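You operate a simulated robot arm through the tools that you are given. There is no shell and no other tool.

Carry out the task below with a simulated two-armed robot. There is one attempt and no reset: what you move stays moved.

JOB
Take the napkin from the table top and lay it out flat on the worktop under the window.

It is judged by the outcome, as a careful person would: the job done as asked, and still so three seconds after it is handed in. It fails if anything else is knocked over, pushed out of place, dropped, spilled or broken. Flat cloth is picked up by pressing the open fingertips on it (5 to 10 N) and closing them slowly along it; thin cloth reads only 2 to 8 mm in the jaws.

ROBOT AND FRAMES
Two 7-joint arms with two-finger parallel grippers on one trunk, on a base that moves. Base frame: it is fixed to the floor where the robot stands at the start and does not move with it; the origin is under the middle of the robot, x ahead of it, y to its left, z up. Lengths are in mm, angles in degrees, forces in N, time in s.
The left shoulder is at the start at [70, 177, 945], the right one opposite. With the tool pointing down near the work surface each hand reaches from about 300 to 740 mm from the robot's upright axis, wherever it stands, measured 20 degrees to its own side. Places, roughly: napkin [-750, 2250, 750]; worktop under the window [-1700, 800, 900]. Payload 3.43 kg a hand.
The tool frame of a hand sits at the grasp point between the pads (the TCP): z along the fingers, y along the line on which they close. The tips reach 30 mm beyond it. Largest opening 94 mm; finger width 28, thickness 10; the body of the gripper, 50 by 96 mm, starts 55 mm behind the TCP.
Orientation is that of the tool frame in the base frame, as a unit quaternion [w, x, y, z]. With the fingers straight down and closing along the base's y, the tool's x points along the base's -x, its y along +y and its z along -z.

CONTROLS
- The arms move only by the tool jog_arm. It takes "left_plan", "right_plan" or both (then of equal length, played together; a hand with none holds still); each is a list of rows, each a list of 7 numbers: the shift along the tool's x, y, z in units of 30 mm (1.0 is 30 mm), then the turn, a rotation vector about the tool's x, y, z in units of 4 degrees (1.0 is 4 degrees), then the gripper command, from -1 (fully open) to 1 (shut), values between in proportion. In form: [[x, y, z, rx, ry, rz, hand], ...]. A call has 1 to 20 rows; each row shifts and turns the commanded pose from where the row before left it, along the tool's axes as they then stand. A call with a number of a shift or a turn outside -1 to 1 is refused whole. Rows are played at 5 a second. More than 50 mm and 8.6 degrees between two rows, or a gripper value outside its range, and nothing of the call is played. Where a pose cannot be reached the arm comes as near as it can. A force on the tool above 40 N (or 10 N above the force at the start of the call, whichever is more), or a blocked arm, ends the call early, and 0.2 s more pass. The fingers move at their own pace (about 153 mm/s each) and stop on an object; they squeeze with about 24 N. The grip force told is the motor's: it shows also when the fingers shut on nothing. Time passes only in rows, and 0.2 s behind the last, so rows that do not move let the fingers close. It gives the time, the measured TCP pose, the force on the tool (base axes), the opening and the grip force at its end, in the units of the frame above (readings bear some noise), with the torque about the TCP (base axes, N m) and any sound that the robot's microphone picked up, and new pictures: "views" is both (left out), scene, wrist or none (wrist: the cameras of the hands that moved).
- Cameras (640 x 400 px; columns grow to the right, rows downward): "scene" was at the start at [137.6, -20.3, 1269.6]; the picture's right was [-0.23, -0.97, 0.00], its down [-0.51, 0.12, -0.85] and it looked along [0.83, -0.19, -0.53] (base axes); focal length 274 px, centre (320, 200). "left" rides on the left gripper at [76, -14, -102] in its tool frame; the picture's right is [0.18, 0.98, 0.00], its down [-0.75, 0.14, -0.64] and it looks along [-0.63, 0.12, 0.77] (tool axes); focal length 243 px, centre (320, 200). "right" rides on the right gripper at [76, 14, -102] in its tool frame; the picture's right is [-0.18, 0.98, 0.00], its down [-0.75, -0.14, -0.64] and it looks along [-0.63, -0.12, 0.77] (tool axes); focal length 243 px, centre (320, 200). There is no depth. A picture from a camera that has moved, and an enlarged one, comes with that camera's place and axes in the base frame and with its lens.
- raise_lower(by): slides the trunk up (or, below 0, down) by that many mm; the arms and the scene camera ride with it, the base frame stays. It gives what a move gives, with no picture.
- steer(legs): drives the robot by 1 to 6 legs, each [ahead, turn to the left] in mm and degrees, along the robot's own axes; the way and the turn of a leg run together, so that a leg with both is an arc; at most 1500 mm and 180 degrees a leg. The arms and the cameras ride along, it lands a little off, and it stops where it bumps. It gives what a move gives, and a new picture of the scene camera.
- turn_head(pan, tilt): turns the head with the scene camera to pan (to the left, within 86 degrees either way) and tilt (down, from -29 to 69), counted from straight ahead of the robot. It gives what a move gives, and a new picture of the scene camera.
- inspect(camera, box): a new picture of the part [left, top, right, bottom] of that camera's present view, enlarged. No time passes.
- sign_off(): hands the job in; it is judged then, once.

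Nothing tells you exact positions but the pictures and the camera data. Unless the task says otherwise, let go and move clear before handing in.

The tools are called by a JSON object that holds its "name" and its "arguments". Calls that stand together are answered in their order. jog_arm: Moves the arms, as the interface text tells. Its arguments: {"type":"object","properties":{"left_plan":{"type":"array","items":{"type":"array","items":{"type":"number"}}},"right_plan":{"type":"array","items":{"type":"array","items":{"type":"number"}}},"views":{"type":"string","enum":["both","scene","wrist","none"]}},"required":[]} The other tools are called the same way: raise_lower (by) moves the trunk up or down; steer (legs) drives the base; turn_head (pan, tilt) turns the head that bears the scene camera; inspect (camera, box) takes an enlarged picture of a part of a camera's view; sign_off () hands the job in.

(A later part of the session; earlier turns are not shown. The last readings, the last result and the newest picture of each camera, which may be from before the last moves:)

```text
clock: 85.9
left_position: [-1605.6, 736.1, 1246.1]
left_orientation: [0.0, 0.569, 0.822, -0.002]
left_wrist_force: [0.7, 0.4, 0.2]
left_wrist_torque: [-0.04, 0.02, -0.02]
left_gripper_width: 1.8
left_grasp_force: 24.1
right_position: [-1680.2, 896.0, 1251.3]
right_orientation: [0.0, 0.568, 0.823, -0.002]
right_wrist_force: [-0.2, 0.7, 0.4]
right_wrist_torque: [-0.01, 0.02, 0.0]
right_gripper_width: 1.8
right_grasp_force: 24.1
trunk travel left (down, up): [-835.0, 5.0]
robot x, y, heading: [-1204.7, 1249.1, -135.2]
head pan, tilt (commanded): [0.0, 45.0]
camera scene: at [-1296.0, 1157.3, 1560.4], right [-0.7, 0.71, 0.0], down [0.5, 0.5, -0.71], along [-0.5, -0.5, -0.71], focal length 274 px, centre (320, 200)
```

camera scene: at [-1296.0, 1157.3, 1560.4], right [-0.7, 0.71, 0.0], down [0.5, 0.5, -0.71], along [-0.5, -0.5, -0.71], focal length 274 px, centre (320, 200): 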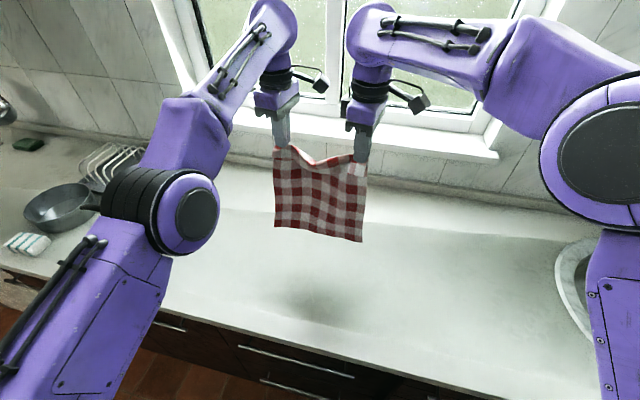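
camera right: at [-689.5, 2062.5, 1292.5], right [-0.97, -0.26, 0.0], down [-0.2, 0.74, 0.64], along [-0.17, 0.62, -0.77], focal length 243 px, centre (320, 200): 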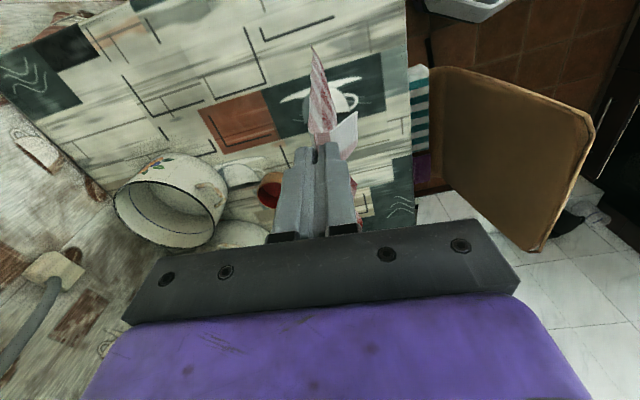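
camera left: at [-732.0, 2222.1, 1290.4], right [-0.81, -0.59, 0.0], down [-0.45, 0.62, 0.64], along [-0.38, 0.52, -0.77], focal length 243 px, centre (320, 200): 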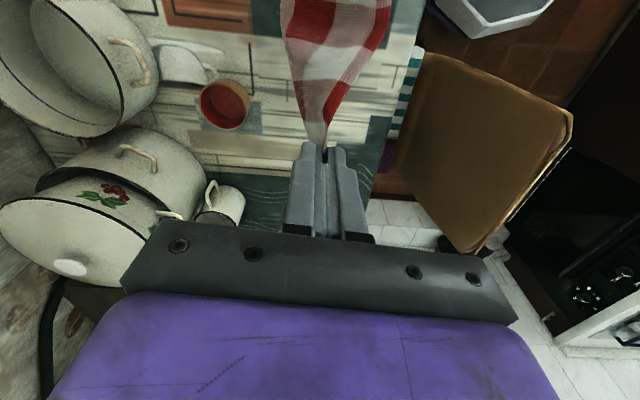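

I'm in place with hands over the worktop at about 945 depth; I'd like some 60 mm deeper. I'll look down to see how much gap remains between my base and the cabinet.

{"name": "turn_head", "arguments": {"pan": 0, "tilt": 69}}

```text
clock: 86.8
left_position: [-1609.6, 732.0, 1243.7]
left_orientation: [0.0, 0.569, 0.822, 0.0]
left_wrist_force: [0.6, 0.3, -0.5]
left_wrist_torque: [0.03, 0.01, -0.01]
left_gripper_width: 2.0
left_grasp_force: 24.2
right_position: [-1683.3, 892.9, 1247.9]
right_orientation: [-0.001, 0.568, 0.823, 0.0]
right_wrist_force: [0.2, 0.0, -0.8]
right_wrist_torque: [-0.04, 0.0, 0.0]
right_gripper_width: 1.9
right_grasp_force: 24.2
trunk travel left (down, up): [-835.0, 5.0]
robot x, y, heading: [-1204.9, 1247.1, -135.2]
head pan, tilt (commanded): [0.0, 68.8]
camera scene: at [-1281.9, 1171.3, 1531.0], right [-0.7, 0.71, 0.0], down [0.66, 0.66, -0.36], along [-0.26, -0.25, -0.93], focal length 274 px, centre (320, 200)
```

scene: 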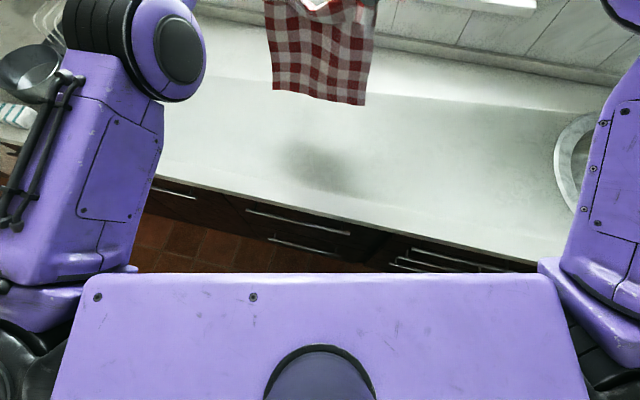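

There's still some room at the base. I'll creep forward 20 mm, then align the right hand with the left and extend both hands deeper in small steps.

{"name": "steer", "arguments": {"legs": [[20, 0]]}}

{"name": "jog_arm", "arguments": {"left_plan": [[0, -0.3, 0, 0, 0, 0, 1], [0, -0.3, 0, 0, 0, 0, 1], [0, 0, 0, 0, 0, 0, 1]], "right_plan": [[0.1, -0.1, 0.05, 0, 0, 0, 1], [0.1, -0.1, 0.05, 0, 0, 0, 1], [0, 0, 0, 0, 0, 0, 1]], "views": "none"}}

```text
clock: 87.5
left_position: [-1618.4, 723.7, 1248.0]
left_orientation: [-0.001, 0.569, 0.822, -0.003]
left_wrist_force: [1.0, 0.5, 0.0]
left_wrist_torque: [-0.03, 0.01, 0.04]
left_gripper_width: 2.0
left_grasp_force: 24.1
right_position: [-1693.0, 882.0, 1252.7]
right_orientation: [-0.002, 0.568, 0.823, -0.003]
right_wrist_force: [0.4, 0.9, -0.3]
right_wrist_torque: [-0.05, 0.04, 0.01]
right_gripper_width: 1.9
right_grasp_force: 24.3
trunk travel left (down, up): [-835.0, 5.0]
robot x, y, heading: [-1218.3, 1230.5, -135.4]
head pan, tilt (commanded): [0.0, 68.8]
camera scene: at [-1290.1, 1163.2, 1531.7], right [-0.7, 0.71, 0.0], down [0.66, 0.65, -0.37], along [-0.26, -0.26, -0.93], focal length 274 px, centre (320, 200)
```

scene: 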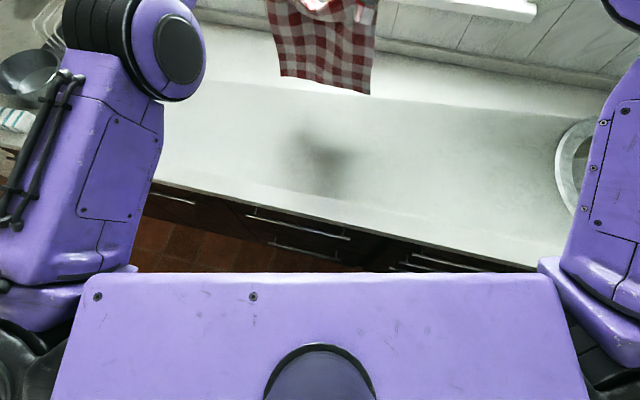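

```text
clock: 88.3
left_position: [-1623.4, 720.1, 1244.6]
left_orientation: [-0.001, 0.569, 0.822, 0.0]
left_wrist_force: [0.0, 0.1, -0.8]
left_wrist_torque: [0.0, 0.0, 0.04]
left_gripper_width: 2.0
left_grasp_force: 23.5
left hand out of reach, approached as far as the arm can: row 1, 2
right_position: [-1704.6, 882.5, 1246.1]
right_orientation: [-0.001, 0.569, 0.823, -0.001]
right_wrist_force: [0.2, -1.3, -0.4]
right_wrist_torque: [-0.02, 0.01, -0.01]
right_gripper_width: 1.8
right_grasp_force: 24.1
trunk travel left (down, up): [-835.0, 5.0]
robot x, y, heading: [-1215.1, 1231.7, -135.5]
head pan, tilt (commanded): [0.0, 68.8]
```

The left arm is at its reach sphere at this height. Tilting both hands forward about the cloth's edge line (fingers pointing forward-down) will gain reach without moving the cloth, so I'll tilt both by about 20°.

{"name": "jog_arm", "arguments": {"left_plan": [[0, 0, 0, 1, 0, 0, 1], [0, 0, 0, 1, 0, 0, 1], [0, 0, 0, 1, 0, 0, 1], [0, 0, 0, 1, 0, 0, 1], [0, 0, 0, 1, 0, 0, 1], [0, 0, 0, 0, 0, 0, 1]], "right_plan": [[0, 0, 0, 1, 0, 0, 1], [0, 0, 0, 1, 0, 0, 1], [0, 0, 0, 1, 0, 0, 1], [0, 0, 0, 1, 0, 0, 1], [0, 0, 0, 1, 0, 0, 1], [0, 0, 0, 0, 0, 0, 1]], "views": "scene"}}

```text
clock: 89.7
left_position: [-1676.6, 689.6, 1263.9]
left_orientation: [-0.099, 0.559, 0.81, -0.143]
left_wrist_force: [-0.4, 1.5, -0.4]
left_wrist_torque: [0.08, -0.04, -0.04]
left_gripper_width: 1.8
left_grasp_force: 23.8
left hand out of reach, approached as far as the arm can: row 1, 2, 3, 4, 5
right_position: [-1704.7, 883.1, 1246.6]
right_orientation: [-0.099, 0.56, 0.81, -0.144]
right_wrist_force: [0.3, -1.4, -0.1]
right_wrist_torque: [-0.04, -0.04, 0.0]
right_gripper_width: 1.9
right_grasp_force: 24.3
trunk travel left (down, up): [-835.0, 5.0]
robot x, y, heading: [-1216.3, 1229.6, -135.5]
head pan, tilt (commanded): [0.0, 68.8]
camera scene: at [-1295.6, 1158.1, 1531.0], right [-0.7, 0.71, 0.0], down [0.66, 0.66, -0.36], along [-0.26, -0.25, -0.93], focal length 274 px, centre (320, 200)
```

scene: 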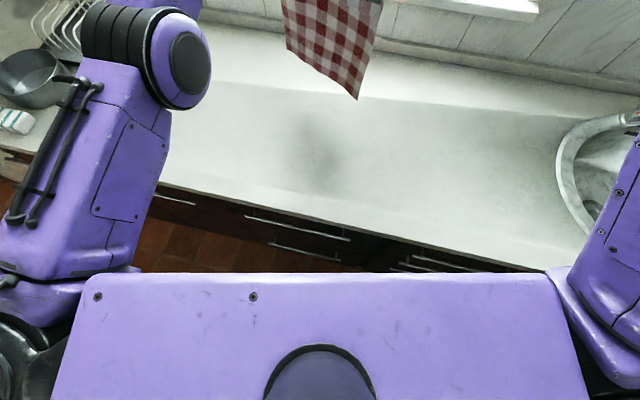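

Tilting pushed the left hand about 45 mm further outward, which is the direction I want. I'll bring the right hand level with it.

{"name": "jog_arm", "arguments": {"left_plan": [[0, 0, 0, 0, 0, 0, 1], [0, 0, 0, 0, 0, 0, 1], [0, 0, 0, 0, 0, 0, 1], [0, 0, 0, 0, 0, 0, 1]], "right_plan": [[-0.04, -0.434, 0.158, 0, 0, 0, 1], [-0.04, -0.434, 0.158, 0, 0, 0, 1], [-0.04, -0.434, 0.158, 0, 0, 0, 1], [0, 0, 0, 0, 0, 0, 1]], "views": "none"}}

{"name": "turn_head", "arguments": {"pan": 0, "tilt": 45}}

```text
clock: 90.7
left_position: [-1676.2, 691.3, 1263.9]
left_orientation: [-0.099, 0.56, 0.81, -0.143]
left_wrist_force: [-0.9, 0.7, 0.4]
left_wrist_torque: [0.06, -0.01, 0.01]
left_gripper_width: 2.1
left_grasp_force: 23.8
right_position: [-1741.6, 865.1, 1246.9]
right_orientation: [-0.1, 0.56, 0.81, -0.144]
right_wrist_force: [0.0, -0.1, -0.2]
right_wrist_torque: [-0.03, 0.0, -0.02]
right_gripper_width: 1.9
right_grasp_force: 24.0
trunk travel left (down, up): [-835.0, 5.0]
robot x, y, heading: [-1218.1, 1234.5, -135.6]
head pan, tilt (commanded): [0.0, 68.8]
```

```text
clock: 91.6
left_position: [-1675.6, 691.4, 1263.3]
left_orientation: [-0.098, 0.56, 0.81, -0.143]
left_wrist_force: [-0.8, 0.9, 0.4]
left_wrist_torque: [0.0, -0.02, -0.02]
left_gripper_width: 1.9
left_grasp_force: 23.4
right_position: [-1740.5, 865.5, 1245.8]
right_orientation: [-0.099, 0.56, 0.81, -0.143]
right_wrist_force: [-0.1, 0.3, -0.1]
right_wrist_torque: [0.01, 0.01, -0.01]
right_gripper_width: 2.0
right_grasp_force: 24.2
trunk travel left (down, up): [-835.0, 5.0]
robot x, y, heading: [-1217.5, 1233.3, -135.5]
head pan, tilt (commanded): [0.0, 45.0]
camera scene: at [-1313.1, 1140.5, 1559.9], right [-0.7, 0.71, 0.0], down [0.5, 0.5, -0.71], along [-0.5, -0.5, -0.71], focal length 274 px, centre (320, 200)
```

scene: 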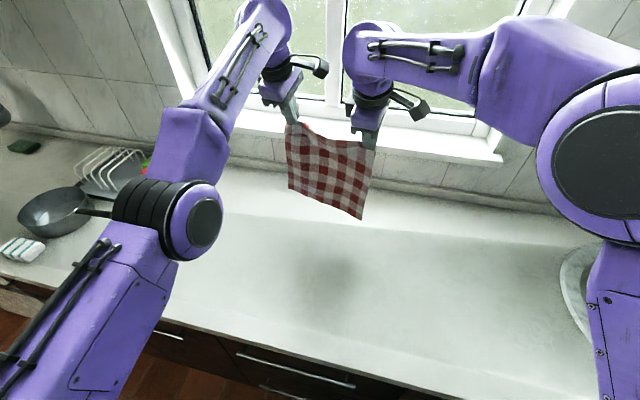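

The cloth now hangs about 75–95 mm above the worktop with its lower edge at depth ~1010–1050. I'll lower both hands straight down in steps, evening out their heights.

{"name": "jog_arm", "arguments": {"left_plan": [[0, 0.148, 0.407, 0, 0, 0, 1], [0, 0.148, 0.407, 0, 0, 0, 1], [0, 0.148, 0.407, 0, 0, 0, 1], [0, 0, 0, 0, 0, 0, 1]], "right_plan": [[0, 0.08, 0.22, 0, 0, 0, 1], [0, 0.08, 0.22, 0, 0, 0, 1], [0, 0.08, 0.22, 0, 0, 0, 1], [0, 0, 0, 0, 0, 0, 1]], "views": "scene"}}

```text
clock: 92.6
left_position: [-1684.2, 685.6, 1228.0]
left_orientation: [-0.099, 0.56, 0.81, -0.143]
left_wrist_force: [-0.3, 1.0, 0.3]
left_wrist_torque: [0.03, 0.0, 0.02]
left_gripper_width: 2.0
left_grasp_force: 24.2
left hand out of reach, approached as far as the arm can: row 1, 2, 3
right_position: [-1740.7, 864.3, 1225.7]
right_orientation: [-0.1, 0.56, 0.81, -0.143]
right_wrist_force: [-0.6, 0.0, 0.4]
right_wrist_torque: [0.01, 0.0, 0.01]
right_gripper_width: 2.1
right_grasp_force: 24.0
trunk travel left (down, up): [-835.0, 5.0]
robot x, y, heading: [-1216.3, 1235.5, -135.4]
head pan, tilt (commanded): [0.0, 45.0]
camera scene: at [-1313.0, 1140.5, 1560.0], right [-0.7, 0.71, 0.0], down [0.5, 0.5, -0.71], along [-0.5, -0.5, -0.71], focal length 274 px, centre (320, 200)
```

scene: 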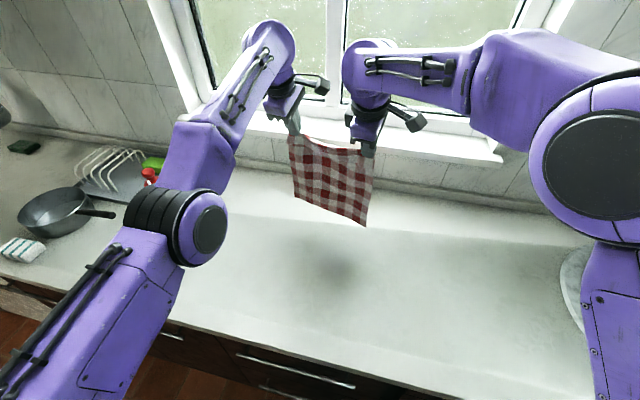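

Heights are even now. I continue lowering about 45 mm until the far edge of the cloth nearly touches the worktop.

{"name": "jog_arm", "arguments": {"left_plan": [[0, 0.171, 0.47, 0, 0, 0, 1], [0, 0.171, 0.47, 0, 0, 0, 1], [0, 0.171, 0.47, 0, 0, 0, 1], [0, 0, 0, 0, 0, 0, 1]], "right_plan": [[0, 0.171, 0.47, 0, 0, 0, 1], [0, 0.171, 0.47, 0, 0, 0, 1], [0, 0.171, 0.47, 0, 0, 0, 1], [0, 0, 0, 0, 0, 0, 1]], "views": "both"}}

```text
clock: 93.6
left_position: [-1694.0, 680.1, 1183.5]
left_orientation: [-0.098, 0.56, 0.81, -0.143]
left_wrist_force: [-0.1, 0.4, 0.1]
left_wrist_torque: [-0.01, 0.0, 0.01]
left_gripper_width: 2.3
left_grasp_force: 24.2
left hand out of reach, approached as far as the arm can: row 1, 3
right_position: [-1742.6, 865.5, 1178.1]
right_orientation: [-0.099, 0.56, 0.81, -0.144]
right_wrist_force: [-0.3, -0.5, 0.0]
right_wrist_torque: [0.02, -0.02, -0.02]
right_gripper_width: 1.9
right_grasp_force: 24.2
trunk travel left (down, up): [-835.0, 5.0]
robot x, y, heading: [-1217.5, 1233.9, -135.3]
head pan, tilt (commanded): [0.0, 45.0]
camera scene: at [-1313.1, 1140.6, 1560.0], right [-0.7, 0.71, 0.0], down [0.5, 0.5, -0.71], along [-0.5, -0.5, -0.71], focal length 274 px, centre (320, 200)
camera right: at [-1724.8, 954.3, 1271.8], right [0.93, 0.15, -0.34], down [0.35, -0.67, 0.65], along [-0.13, -0.72, -0.68], focal length 243 px, centre (320, 200)
camera left: at [-1698.0, 758.1, 1284.1], right [0.8, 0.5, -0.34], down [0.59, -0.58, 0.56], along [0.08, -0.64, -0.76], focal length 243 px, centre (320, 200)
```

scene: 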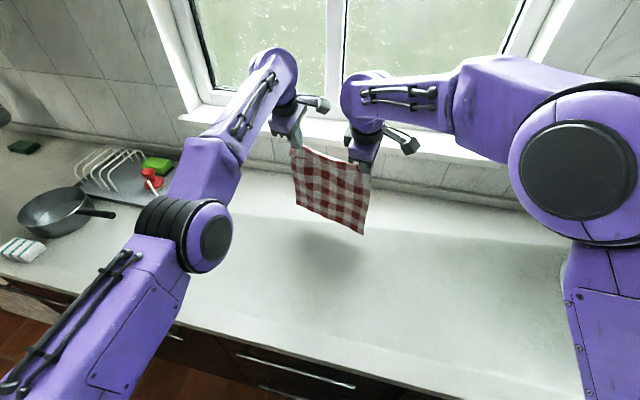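
right: 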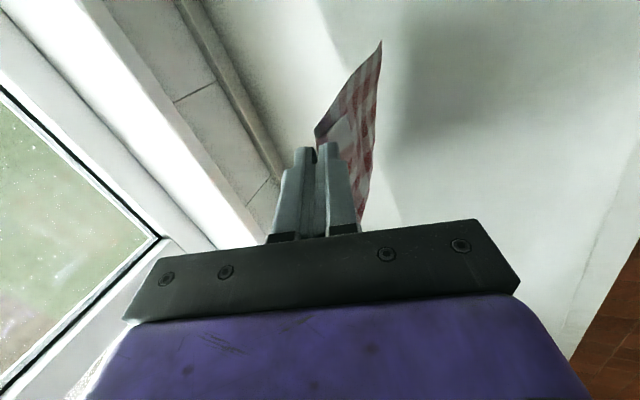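
left: 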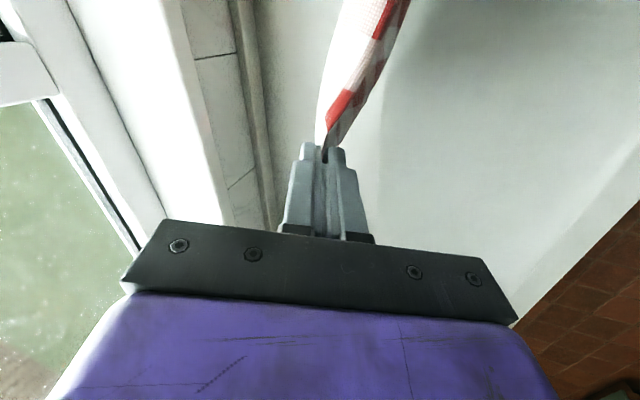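

The far edge is about to touch down at depth ~1010–1050. Now I start the lay-down: a small drop to contact, then moving back toward me while lowering and straightening the hands to vertical.

{"name": "jog_arm", "arguments": {"left_plan": [[0, 0.091, 0.25, 0, 0, 0, 1], [0, 0.638, 0.194, -1, 0, 0, 1], [0, 0.623, 0.237, -1, 0, 0, 1], [0, 0.605, 0.28, -1, 0, 0, 1], [0, 0, 0, 0, 0, 0, 1]], "right_plan": [[0, 0.091, 0.25, 0, 0, 0, 1], [0, 0.533, 0.196, -1, 0, 0, 1], [0, 0.518, 0.233, -1, 0, 0, 1], [0, 0.5, 0.269, -1, 0, 0, 1], [0, 0, 0, 0, 0, 0, 1]], "views": "scene"}}

```text
clock: 94.8
left_position: [-1660.1, 691.2, 1142.5]
left_orientation: [-0.039, 0.567, 0.821, -0.058]
left_wrist_force: [0.3, 1.0, 0.2]
left_wrist_torque: [-0.03, 0.03, 0.01]
left_gripper_width: 2.1
left_grasp_force: 24.3
left hand out of reach, approached as far as the arm can: row 2, 3, 4
right_position: [-1704.2, 879.8, 1139.0]
right_orientation: [-0.04, 0.567, 0.821, -0.058]
right_wrist_force: [-0.8, -1.3, 0.2]
right_wrist_torque: [-0.04, 0.04, 0.03]
right_gripper_width: 2.1
right_grasp_force: 23.7
trunk travel left (down, up): [-835.0, 5.0]
robot x, y, heading: [-1220.9, 1233.9, -135.5]
head pan, tilt (commanded): [0.0, 45.0]
camera scene: at [-1313.0, 1140.5, 1560.0], right [-0.7, 0.71, 0.0], down [0.5, 0.5, -0.71], along [-0.5, -0.5, -0.71], focal length 274 px, centre (320, 200)
```

scene: 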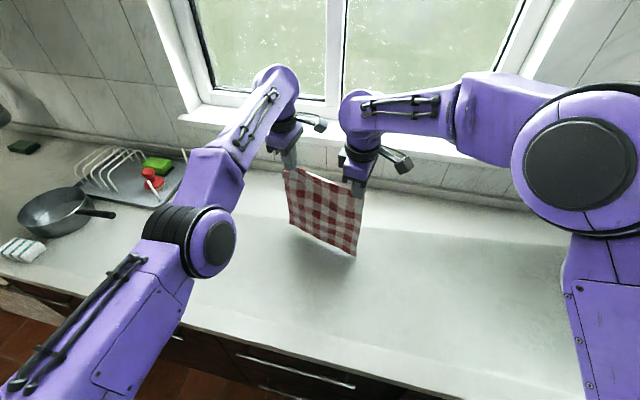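

{"name": "inspect", "arguments": {"camera": "scene", "box": [250, 140, 410, 280]}}

```text
2.86 times, centred on (330, 210) of scene
camera zoom: at [-1313.0, 1140.5, 1560.0], right [-0.7, 0.71, 0.0], down [0.5, 0.5, -0.71], along [-0.5, -0.5, -0.71], focal length 784 px, centre (291, 171)
```

zoom: 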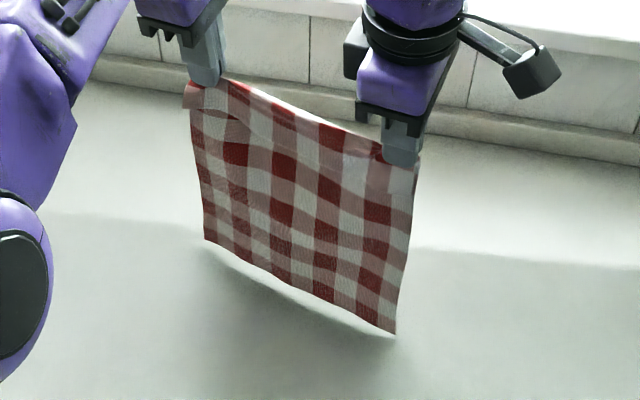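

{"name": "inspect", "arguments": {"camera": "right", "box": [240, 0, 480, 200]}}

{"name": "inspect", "arguments": {"camera": "left", "box": [240, 0, 480, 200]}}

```text
2.00 times, centred on (360, 100) of right
camera zoom: at [-1706.7, 960.6, 1239.3], right [0.98, 0.17, -0.14], down [0.22, -0.72, 0.66], along [0.01, -0.67, -0.74], focal length 485 px, centre (240, 400)
```

zoom: 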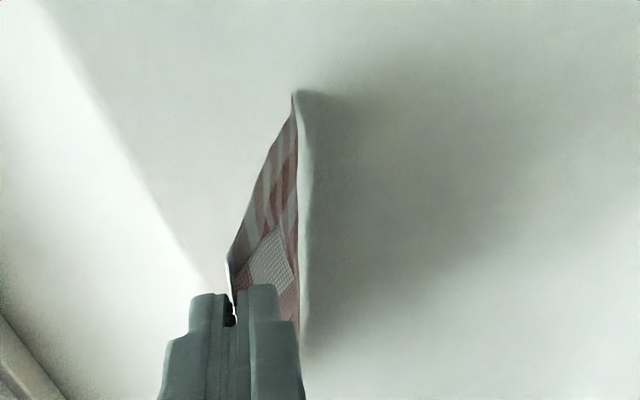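

```text
2.00 times, centred on (360, 100) of left
camera zoom: at [-1685.5, 760.8, 1245.0], right [0.85, 0.52, -0.14], down [0.48, -0.62, 0.62], along [0.23, -0.59, -0.78], focal length 485 px, centre (240, 400)
```

zoom: 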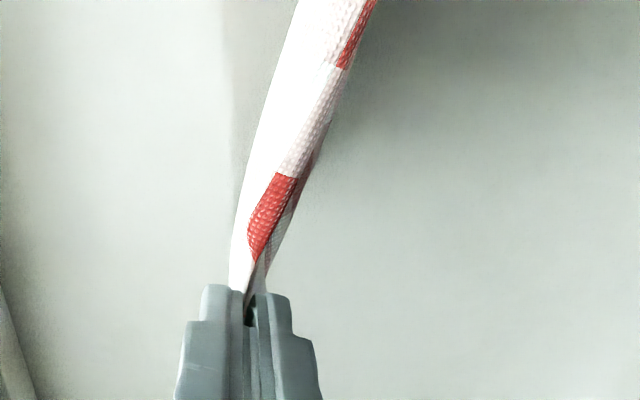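

The lower edge is just touching the worktop now, directly beneath the hands. I'll move the hands back a bit (left more, to square the edge) so that the cloth leans the right way, and finish straightening the hands.

{"name": "jog_arm", "arguments": {"left_plan": [[0, 0.679, 0.039, -1, 0, 0, 1], [0, 0.674, 0.086, -1, 0, 0, 1], [0, 0, 0, 0, 0, 0, 1]], "right_plan": [[0, 0.415, 0.076, -1, 0, 0, 1], [0, 0.408, 0.105, -1, 0, 0, 1], [0, 0, 0, 0, 0, 0, 1]], "views": "both"}}

```text
clock: 95.6
left_position: [-1634.2, 698.3, 1136.6]
left_orientation: [0.001, 0.569, 0.823, 0.0]
left_wrist_force: [0.2, 0.9, 0.8]
left_wrist_torque: [0.01, -0.02, -0.02]
left_gripper_width: 2.0
left_grasp_force: 24.2
left hand out of reach, approached as far as the arm can: row 1, 2
right_position: [-1682.8, 887.5, 1130.2]
right_orientation: [0.0, 0.568, 0.823, -0.001]
right_wrist_force: [0.6, -0.2, -0.5]
right_wrist_torque: [0.0, -0.01, -0.02]
right_gripper_width: 1.9
right_grasp_force: 24.1
trunk travel left (down, up): [-835.0, 5.0]
robot x, y, heading: [-1216.5, 1236.5, -135.6]
head pan, tilt (commanded): [0.0, 45.0]
camera scene: at [-1312.9, 1140.5, 1560.0], right [-0.7, 0.71, 0.0], down [0.5, 0.5, -0.71], along [-0.5, -0.5, -0.71], focal length 274 px, centre (320, 200)
camera right: at [-1696.9, 963.7, 1234.6], right [0.98, 0.17, 0.0], down [0.13, -0.75, 0.64], along [0.11, -0.63, -0.77], focal length 243 px, centre (320, 200)
camera left: at [-1673.6, 762.8, 1238.4], right [0.85, 0.52, 0.0], down [0.4, -0.66, 0.64], along [0.33, -0.55, -0.77], focal length 243 px, centre (320, 200)
```

scene: 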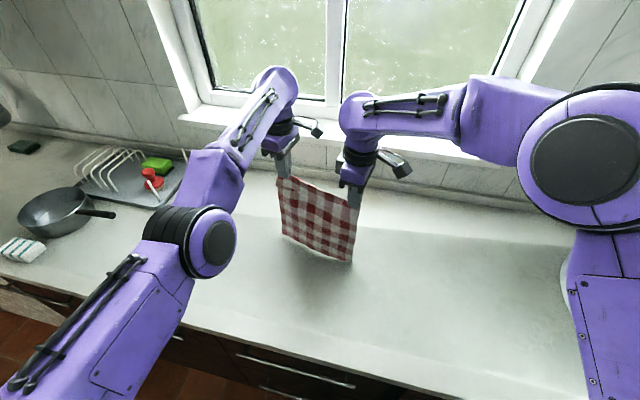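
right: 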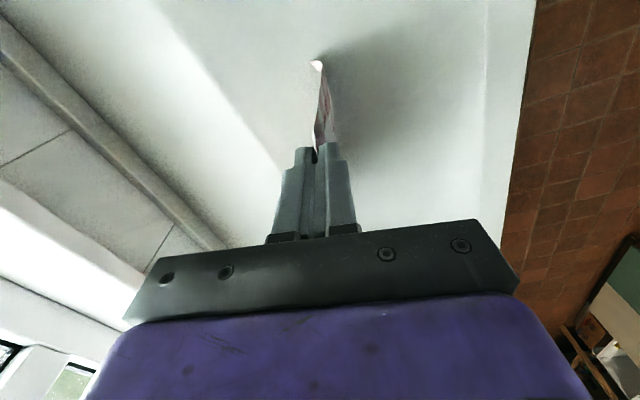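
left: 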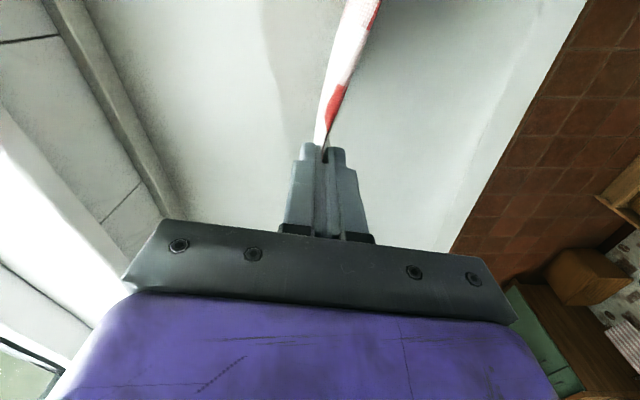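

The corner is beginning to curl toward the window side, as wanted, and the hands are upright. I continue with the lay-down: back and down together.

{"name": "jog_arm", "arguments": {"left_plan": [[0, 0.5, 0.4, 0, 0, 0, 1], [0, 0.5, 0.4, 0, 0, 0, 1], [0, 0.5, 0.4, 0, 0, 0, 1], [0, 0.5, 0.4, 0, 0, 0, 1], [0, 0, 0, 0, 0, 0, 1]], "right_plan": [[-0.1, 0.42, 0.38, 0, 0, 0, 1], [-0.1, 0.42, 0.38, 0, 0, 0, 1], [0, 0.42, 0.38, 0, 0, 0, 1], [0, 0.42, 0.38, 0, 0, 0, 1], [0, 0, 0, 0, 0, 0, 1]], "views": "both"}}

```text
clock: 96.8
left_position: [-1632.9, 688.5, 1090.4]
left_orientation: [0.0, 0.57, 0.822, 0.002]
left_wrist_force: [2.3, 28.0, -0.1]
left_wrist_torque: [0.84, -0.03, -0.18]
left_gripper_width: 2.0
left_grasp_force: 23.8
left hand out of reach, approached as far as the arm can: row 1, 2, 3, 4
right_position: [-1633.2, 897.1, 1086.4]
right_orientation: [0.002, 0.57, 0.822, -0.002]
right_wrist_force: [-1.4, -28.6, 0.1]
right_wrist_torque: [-0.83, 0.05, -0.16]
right_gripper_width: 2.3
right_grasp_force: 24.1
trunk travel left (down, up): [-835.0, 5.0]
robot x, y, heading: [-1218.5, 1231.6, -135.5]
head pan, tilt (commanded): [0.0, 45.0]
camera scene: at [-1313.2, 1140.5, 1559.9], right [-0.7, 0.71, 0.0], down [0.5, 0.5, -0.71], along [-0.5, -0.5, -0.71], focal length 274 px, centre (320, 200)
camera right: at [-1647.9, 974.6, 1189.5], right [0.98, 0.17, 0.0], down [0.13, -0.75, 0.65], along [0.11, -0.64, -0.76], focal length 243 px, centre (320, 200)
camera left: at [-1672.0, 753.3, 1192.8], right [0.86, 0.52, 0.0], down [0.4, -0.66, 0.64], along [0.33, -0.55, -0.77], focal length 243 px, centre (320, 200)
```

scene: 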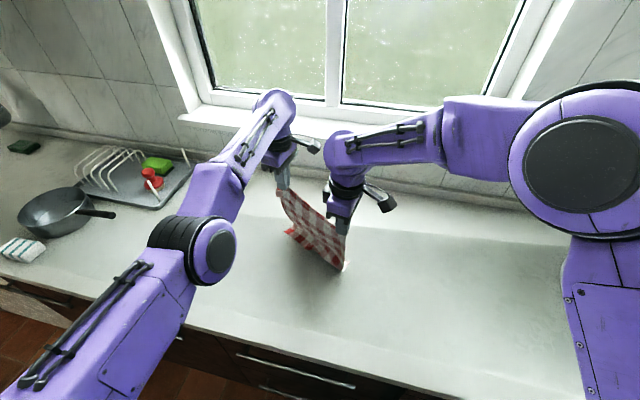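
right: 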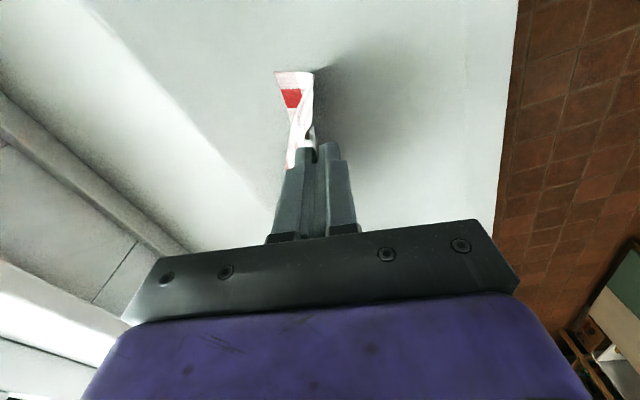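
left: 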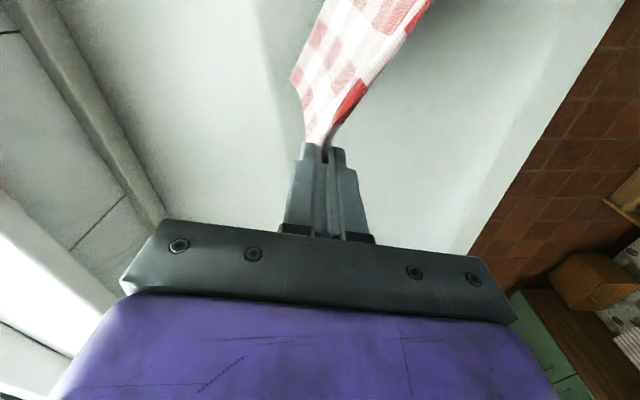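

The left arm is hitting a wrist limit and won't come back, so the cloth was pulled taut (28 N). I'll bring the right hand back forward to release tension and reduce the left hand's wrist turn to free it.

{"name": "jog_arm", "arguments": {"left_plan": [[0, 0, 0, 0, 0, 0, 1], [0, 0, 0, 0, 0, 0, 1], [0, 0, 0, 0, 0, 1, 1], [0, 0, 0, 0, 0, 1, 1], [0, 0, 0, 0, 0, 1, 1], [0, 0, 0, 0, 0, 1, 1], [0, 0, 0, 0, 0, 1, 1], [0, 0, 0, 0, 0, 1, 1], [0, 0, 0, 0, 0, 0, 1]], "right_plan": [[-0.1, -0.85, 0, 0, 0, 0, 1], [-0.1, -0.85, 0, 0, 0, 0, 1], [0, 0, 0, 0, 0, 0, 1], [0, 0, 0, 0, 0, 0, 1], [0, 0, 0, 0, 0, 0, 1], [0, 0, 0, 0, 0, 0, 1], [0, 0, 0, 0, 0, 0, 1], [0, 0, 0, 0, 0, 0, 1], [0, 0, 0, 0, 0, 0, 1]], "views": "both"}}

```text
clock: 98.8
left_position: [-1632.2, 685.9, 1092.9]
left_orientation: [0.0, 0.728, 0.686, -0.001]
left_wrist_force: [-0.5, -0.8, -0.5]
left_wrist_torque: [-0.04, 0.01, 0.04]
left_gripper_width: 1.8
left_grasp_force: 23.6
right_position: [-1679.1, 874.8, 1086.3]
right_orientation: [0.0, 0.569, 0.822, -0.001]
right_wrist_force: [-0.4, 0.2, 0.4]
right_wrist_torque: [-0.02, -0.01, 0.0]
right_gripper_width: 1.9
right_grasp_force: 23.8
trunk travel left (down, up): [-835.0, 5.0]
robot x, y, heading: [-1220.9, 1232.7, -135.5]
head pan, tilt (commanded): [0.0, 45.0]
camera scene: at [-1312.9, 1140.5, 1560.0], right [-0.7, 0.71, 0.0], down [0.5, 0.5, -0.71], along [-0.5, -0.5, -0.71], focal length 274 px, centre (320, 200)
camera right: at [-1694.1, 951.9, 1189.4], right [0.98, 0.17, 0.0], down [0.14, -0.75, 0.64], along [0.11, -0.63, -0.77], focal length 243 px, centre (320, 200)
camera left: at [-1640.9, 762.5, 1193.9], right [0.99, 0.13, 0.0], down [0.1, -0.76, 0.64], along [0.08, -0.64, -0.77], focal length 243 px, centre (320, 200)
```

scene: 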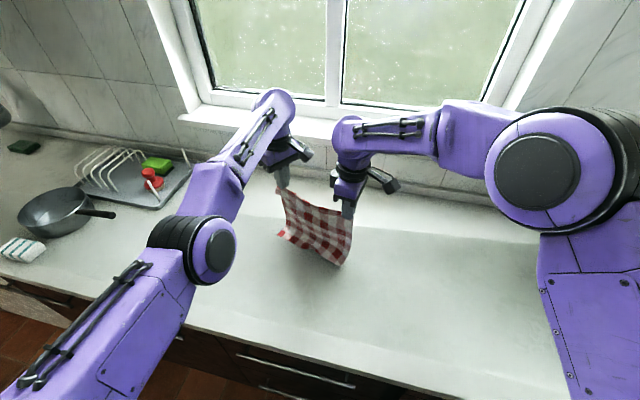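
right: 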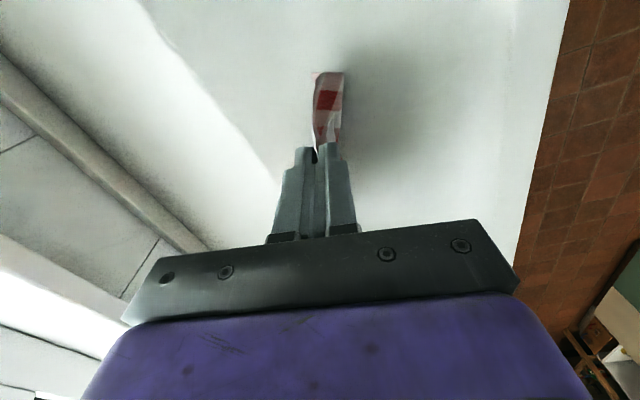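
left: 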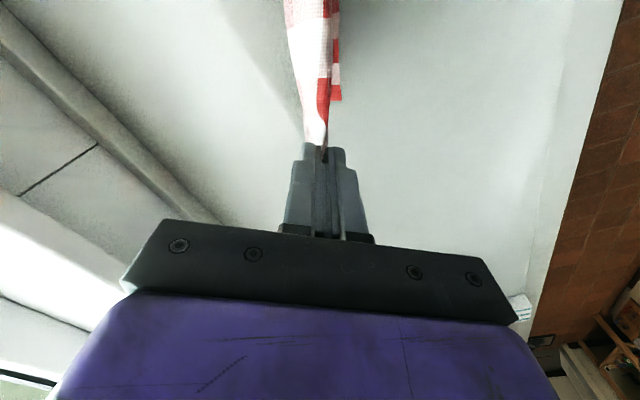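

Slack again and the left wrist is free now. The left lower corner curled the wrong way while it was stuck, so I'll lift both hands ~60 mm to let the cloth hang straight again, pulling the left back into line, and then repeat the lay-down.

{"name": "jog_arm", "arguments": {"left_plan": [[0.16, 0.221, -0.63, 0, 0, 0, 1], [0.16, 0.221, -0.63, 0, 0, 0, 1], [0.16, 0.221, -0.63, 0, 0, 0, 1], [0, 0, 0, 0, 0, 0, 1], [0, 0, 0, 0, 0, 0, 1], [0, 0, 0, 0, 0, 0, 1]], "right_plan": [[0, 0, -0.7, 0, 0, 0, 1], [0, 0, -0.7, 0, 0, 0, 1], [0, 0, -0.7, 0, 0, 0, 1], [0, 0, 0, 0, 0, 0, 1], [0, 0, 0, 0, 0, 0, 1], [0, 0, 0, 0, 0, 0, 1]], "views": "both"}}

```text
clock: 100.2
left_position: [-1627.5, 690.4, 1151.2]
left_orientation: [0.0, 0.727, 0.686, 0.0]
left_wrist_force: [-0.1, 0.5, 0.3]
left_wrist_torque: [0.0, 0.0, 0.04]
left_gripper_width: 1.8
left_grasp_force: 23.8
left hand out of reach, approached as far as the arm can: row 1, 2, 3
right_position: [-1678.1, 875.5, 1148.1]
right_orientation: [0.0, 0.569, 0.822, 0.0]
right_wrist_force: [0.6, 0.4, 0.1]
right_wrist_torque: [0.01, 0.0, -0.02]
right_gripper_width: 2.0
right_grasp_force: 24.5
trunk travel left (down, up): [-835.0, 5.0]
robot x, y, heading: [-1219.1, 1239.3, -135.5]
head pan, tilt (commanded): [0.0, 45.0]
camera scene: at [-1312.9, 1140.6, 1560.0], right [-0.7, 0.71, 0.0], down [0.5, 0.5, -0.71], along [-0.5, -0.5, -0.71], focal length 274 px, centre (320, 200)
camera right: at [-1693.6, 952.7, 1252.3], right [0.98, 0.17, 0.0], down [0.13, -0.75, 0.64], along [0.11, -0.63, -0.77], focal length 243 px, centre (320, 200)
camera left: at [-1636.6, 766.1, 1252.6], right [0.99, 0.13, 0.0], down [0.1, -0.76, 0.64], along [0.08, -0.64, -0.77], focal length 243 px, centre (320, 200)
```

scene: 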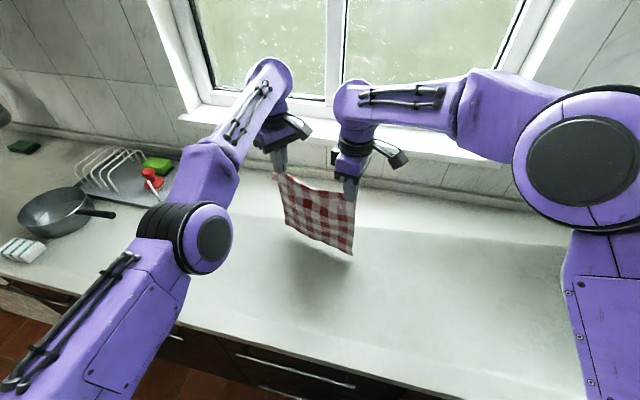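
right: 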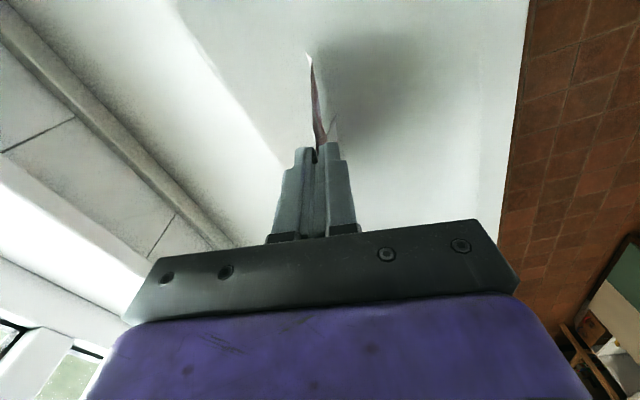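
left: 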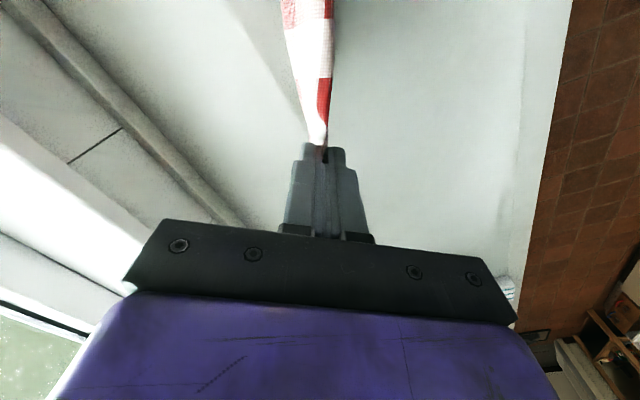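

The left arm is in an elbow-low posture and can't retract at this height, so I'll use a safer way: keep both arms fixed and lay the cloth with the base backing up while the trunk lowers. First I bring the right hand forward so the cloth's edge line is square to my driving direction.

{"name": "jog_arm", "arguments": {"left_plan": [[0, 0, 0, 0, 0, 0, 1], [0, 0, 0, 0, 0, 0, 1], [0, 0, 0, 0, 0, 0, 1], [0, 0, 0, 0, 0, 0, 1], [0, 0, 0, 0, 0, 0, 1], [0, 0, 0, 0, 0, 0, 1]], "right_plan": [[-0.1275, -0.636, 0, 0, 0, 0, 1], [-0.1275, -0.636, 0, 0, 0, 0, 1], [-0.1275, -0.636, 0, 0, 0, 0, 1], [-0.1275, -0.636, 0, 0, 0, 0, 1], [0, 0, 0, 0, 0, 0, 1], [0, 0, 0, 0, 0, 0, 1]], "views": "both"}}

```text
clock: 101.6
left_position: [-1626.0, 690.6, 1151.4]
left_orientation: [0.0, 0.727, 0.687, 0.0]
left_wrist_force: [-0.4, -0.4, 0.2]
left_wrist_torque: [0.03, 0.0, 0.0]
left_gripper_width: 1.8
left_grasp_force: 23.6
right_position: [-1746.2, 834.4, 1149.5]
right_orientation: [-0.001, 0.569, 0.822, -0.001]
right_wrist_force: [0.4, -0.1, -0.5]
right_wrist_torque: [-0.01, 0.01, 0.0]
right_gripper_width: 2.1
right_grasp_force: 23.5
trunk travel left (down, up): [-835.0, 5.0]
robot x, y, heading: [-1218.7, 1230.2, -135.5]
head pan, tilt (commanded): [0.0, 45.0]
camera scene: at [-1312.7, 1140.7, 1560.0], right [-0.7, 0.71, 0.0], down [0.5, 0.5, -0.71], along [-0.5, -0.5, -0.71], focal length 274 px, centre (320, 200)
camera right: at [-1760.4, 911.6, 1252.8], right [0.98, 0.17, 0.0], down [0.14, -0.75, 0.64], along [0.11, -0.63, -0.77], focal length 243 px, centre (320, 200)
camera left: at [-1636.5, 766.2, 1252.6], right [0.99, 0.13, 0.0], down [0.1, -0.76, 0.64], along [0.08, -0.64, -0.77], focal length 243 px, centre (320, 200)
```

scene: 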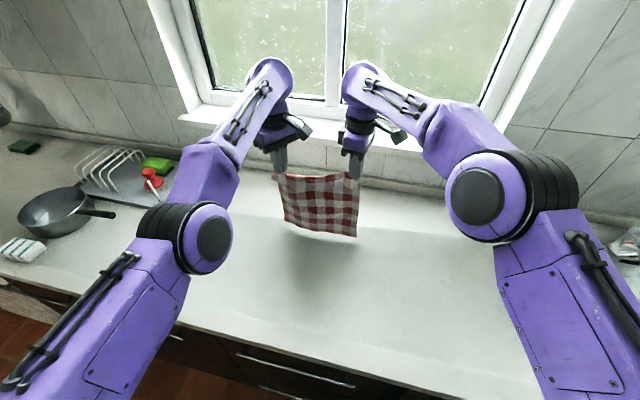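
right: 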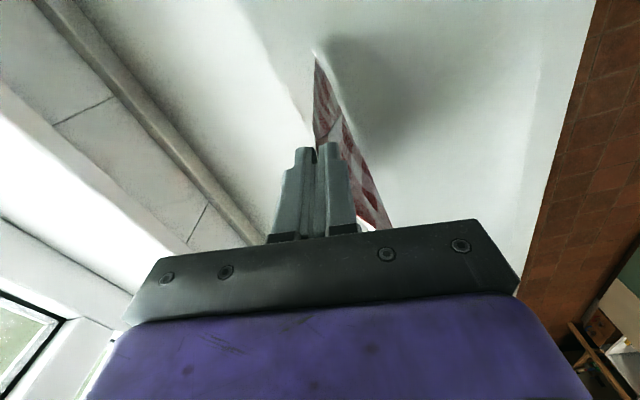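
left: 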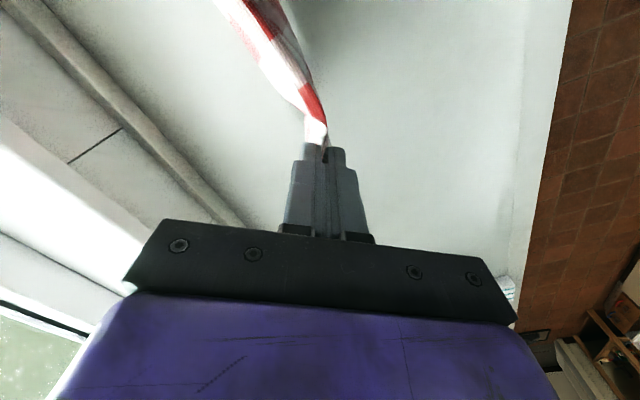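

The cloth now hangs square to my driving direction. A last small alignment of the right hand, then I start: trunk down slightly to contact, base backward.

{"name": "jog_arm", "arguments": {"left_plan": [[0, 0, 0, 0, 0, 0, 1], [0, 0, 0, 0, 0, 0, 1]], "right_plan": [[-0.216, -0.487, 0, 0, 0, 0, 1], [0, 0, 0, 0, 0, 0, 1]], "views": "none"}}

{"name": "raise_lower", "arguments": {"by": -12}}

{"name": "steer", "arguments": {"legs": [[-25, 0]]}}

{"name": "inspect", "arguments": {"camera": "right", "box": [200, 0, 520, 200]}}

```text
clock: 102.2
left_position: [-1628.2, 691.1, 1150.8]
left_orientation: [0.0, 0.727, 0.686, 0.0]
left_wrist_force: [0.6, -0.3, -0.4]
left_wrist_torque: [0.02, 0.0, 0.02]
left_gripper_width: 2.0
left_grasp_force: 23.4
right_position: [-1757.1, 823.4, 1147.8]
right_orientation: [0.0, 0.569, 0.823, -0.001]
right_wrist_force: [-0.6, 0.9, 0.1]
right_wrist_torque: [-0.01, 0.03, -0.03]
right_gripper_width: 1.9
right_grasp_force: 24.3
trunk travel left (down, up): [-835.0, 5.0]
robot x, y, heading: [-1221.0, 1233.7, -135.2]
head pan, tilt (commanded): [0.0, 45.0]
```

```text
clock: 102.8
left_position: [-1627.3, 689.8, 1138.1]
left_orientation: [0.0, 0.727, 0.687, 0.0]
left_wrist_force: [-0.4, 0.3, 0.6]
left_wrist_torque: [0.0, 0.01, 0.05]
left_gripper_width: 1.8
left_grasp_force: 24.2
right_position: [-1757.6, 822.4, 1136.2]
right_orientation: [0.0, 0.568, 0.823, -0.001]
right_wrist_force: [0.1, 0.8, -1.0]
right_wrist_torque: [-0.02, 0.02, -0.03]
right_gripper_width: 1.8
right_grasp_force: 23.8
trunk travel left (down, up): [-823.0, 17.0]
robot x, y, heading: [-1220.4, 1232.0, -135.5]
head pan, tilt (commanded): [0.0, 45.0]
```

```text
clock: 103.6
left_position: [-1613.6, 704.3, 1135.9]
left_orientation: [0.0, 0.728, 0.686, 0.004]
left_wrist_force: [0.4, -0.1, -1.1]
left_wrist_torque: [0.04, -0.03, 0.01]
left_gripper_width: 2.1
left_grasp_force: 24.5
right_position: [-1744.1, 837.3, 1133.2]
right_orientation: [0.001, 0.569, 0.823, 0.001]
right_wrist_force: [-0.3, -0.7, -0.6]
right_wrist_torque: [0.01, 0.0, 0.04]
right_gripper_width: 1.5
right_grasp_force: 23.4
trunk travel left (down, up): [-823.0, 17.0]
robot x, y, heading: [-1201.8, 1252.6, -135.5]
head pan, tilt (commanded): [0.0, 45.0]
camera scene: at [-1300.6, 1152.7, 1547.1], right [-0.7, 0.71, 0.0], down [0.51, 0.5, -0.7], along [-0.5, -0.49, -0.71], focal length 274 px, centre (320, 200)
```

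scene: 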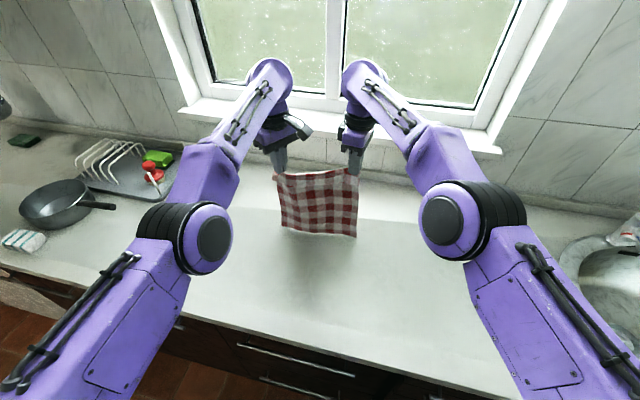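

```text
2.00 times, centred on (360, 100) of right
camera zoom: at [-1758.5, 914.0, 1236.8], right [0.98, 0.17, 0.0], down [0.13, -0.76, 0.64], along [0.11, -0.63, -0.77], focal length 485 px, centre (240, 400)
```

zoom: 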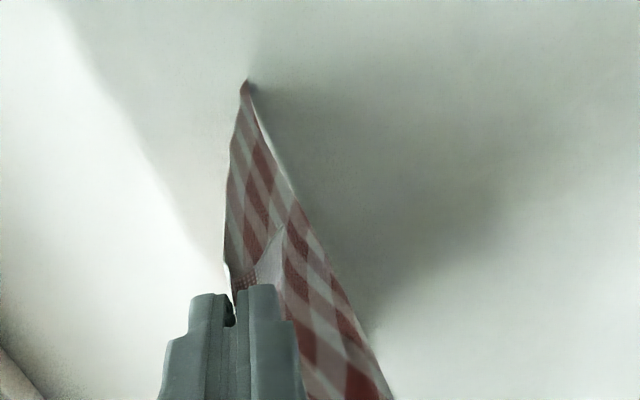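

The lower edge is touching; I continue backing gently so that it trails behind (toward the window), and check its lean.

{"name": "steer", "arguments": {"legs": [[-25, 0]]}}

{"name": "inspect", "arguments": {"camera": "right", "box": [200, 0, 520, 200]}}

{"name": "inspect", "arguments": {"camera": "scene", "box": [240, 140, 400, 280]}}

```text
clock: 104.4
left_position: [-1596.1, 721.4, 1135.6]
left_orientation: [0.001, 0.727, 0.687, 0.002]
left_wrist_force: [0.0, -0.6, -0.3]
left_wrist_torque: [0.04, -0.02, 0.02]
left_gripper_width: 2.0
left_grasp_force: 23.6
right_position: [-1725.5, 855.9, 1132.2]
right_orientation: [0.001, 0.568, 0.823, 0.002]
right_wrist_force: [-0.2, 0.0, -0.1]
right_wrist_torque: [0.04, -0.03, -0.01]
right_gripper_width: 2.0
right_grasp_force: 23.7
trunk travel left (down, up): [-823.0, 17.0]
robot x, y, heading: [-1184.2, 1266.6, -135.4]
head pan, tilt (commanded): [0.0, 45.0]
camera scene: at [-1282.2, 1170.9, 1547.2], right [-0.7, 0.71, 0.0], down [0.51, 0.5, -0.7], along [-0.5, -0.49, -0.71], focal length 274 px, centre (320, 200)
```

scene: 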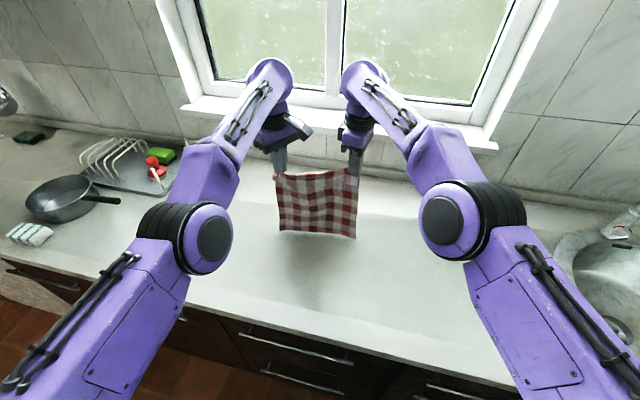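

```text
2.00 times, centred on (360, 100) of right
camera zoom: at [-1740.2, 932.0, 1237.1], right [0.98, 0.17, 0.0], down [0.13, -0.76, 0.64], along [0.11, -0.63, -0.77], focal length 485 px, centre (240, 400)
```

zoom: 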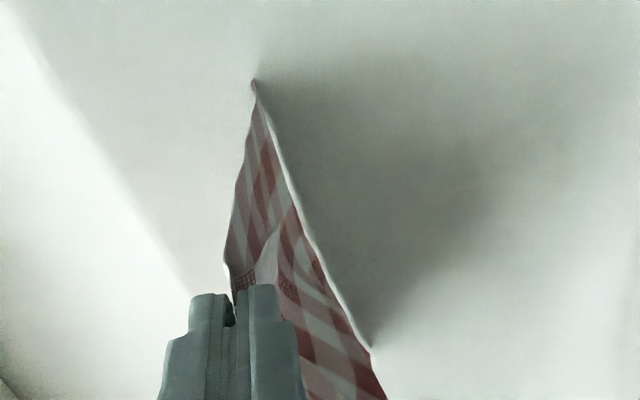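

```text
2.86 times, centred on (320, 210) of scene
camera zoom: at [-1282.2, 1170.9, 1547.2], right [-0.7, 0.71, 0.0], down [0.51, 0.5, -0.7], along [-0.5, -0.49, -0.71], focal length 784 px, centre (320, 171)
```

zoom: 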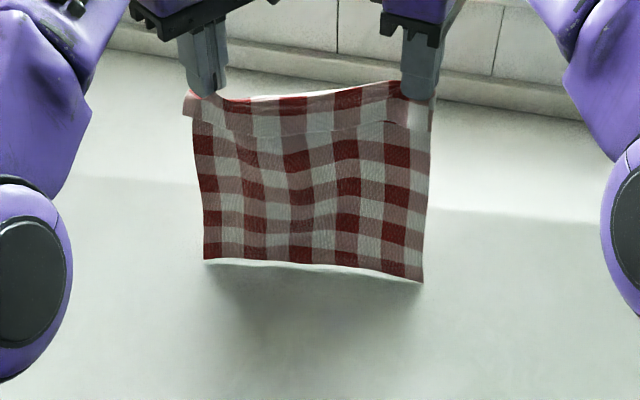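

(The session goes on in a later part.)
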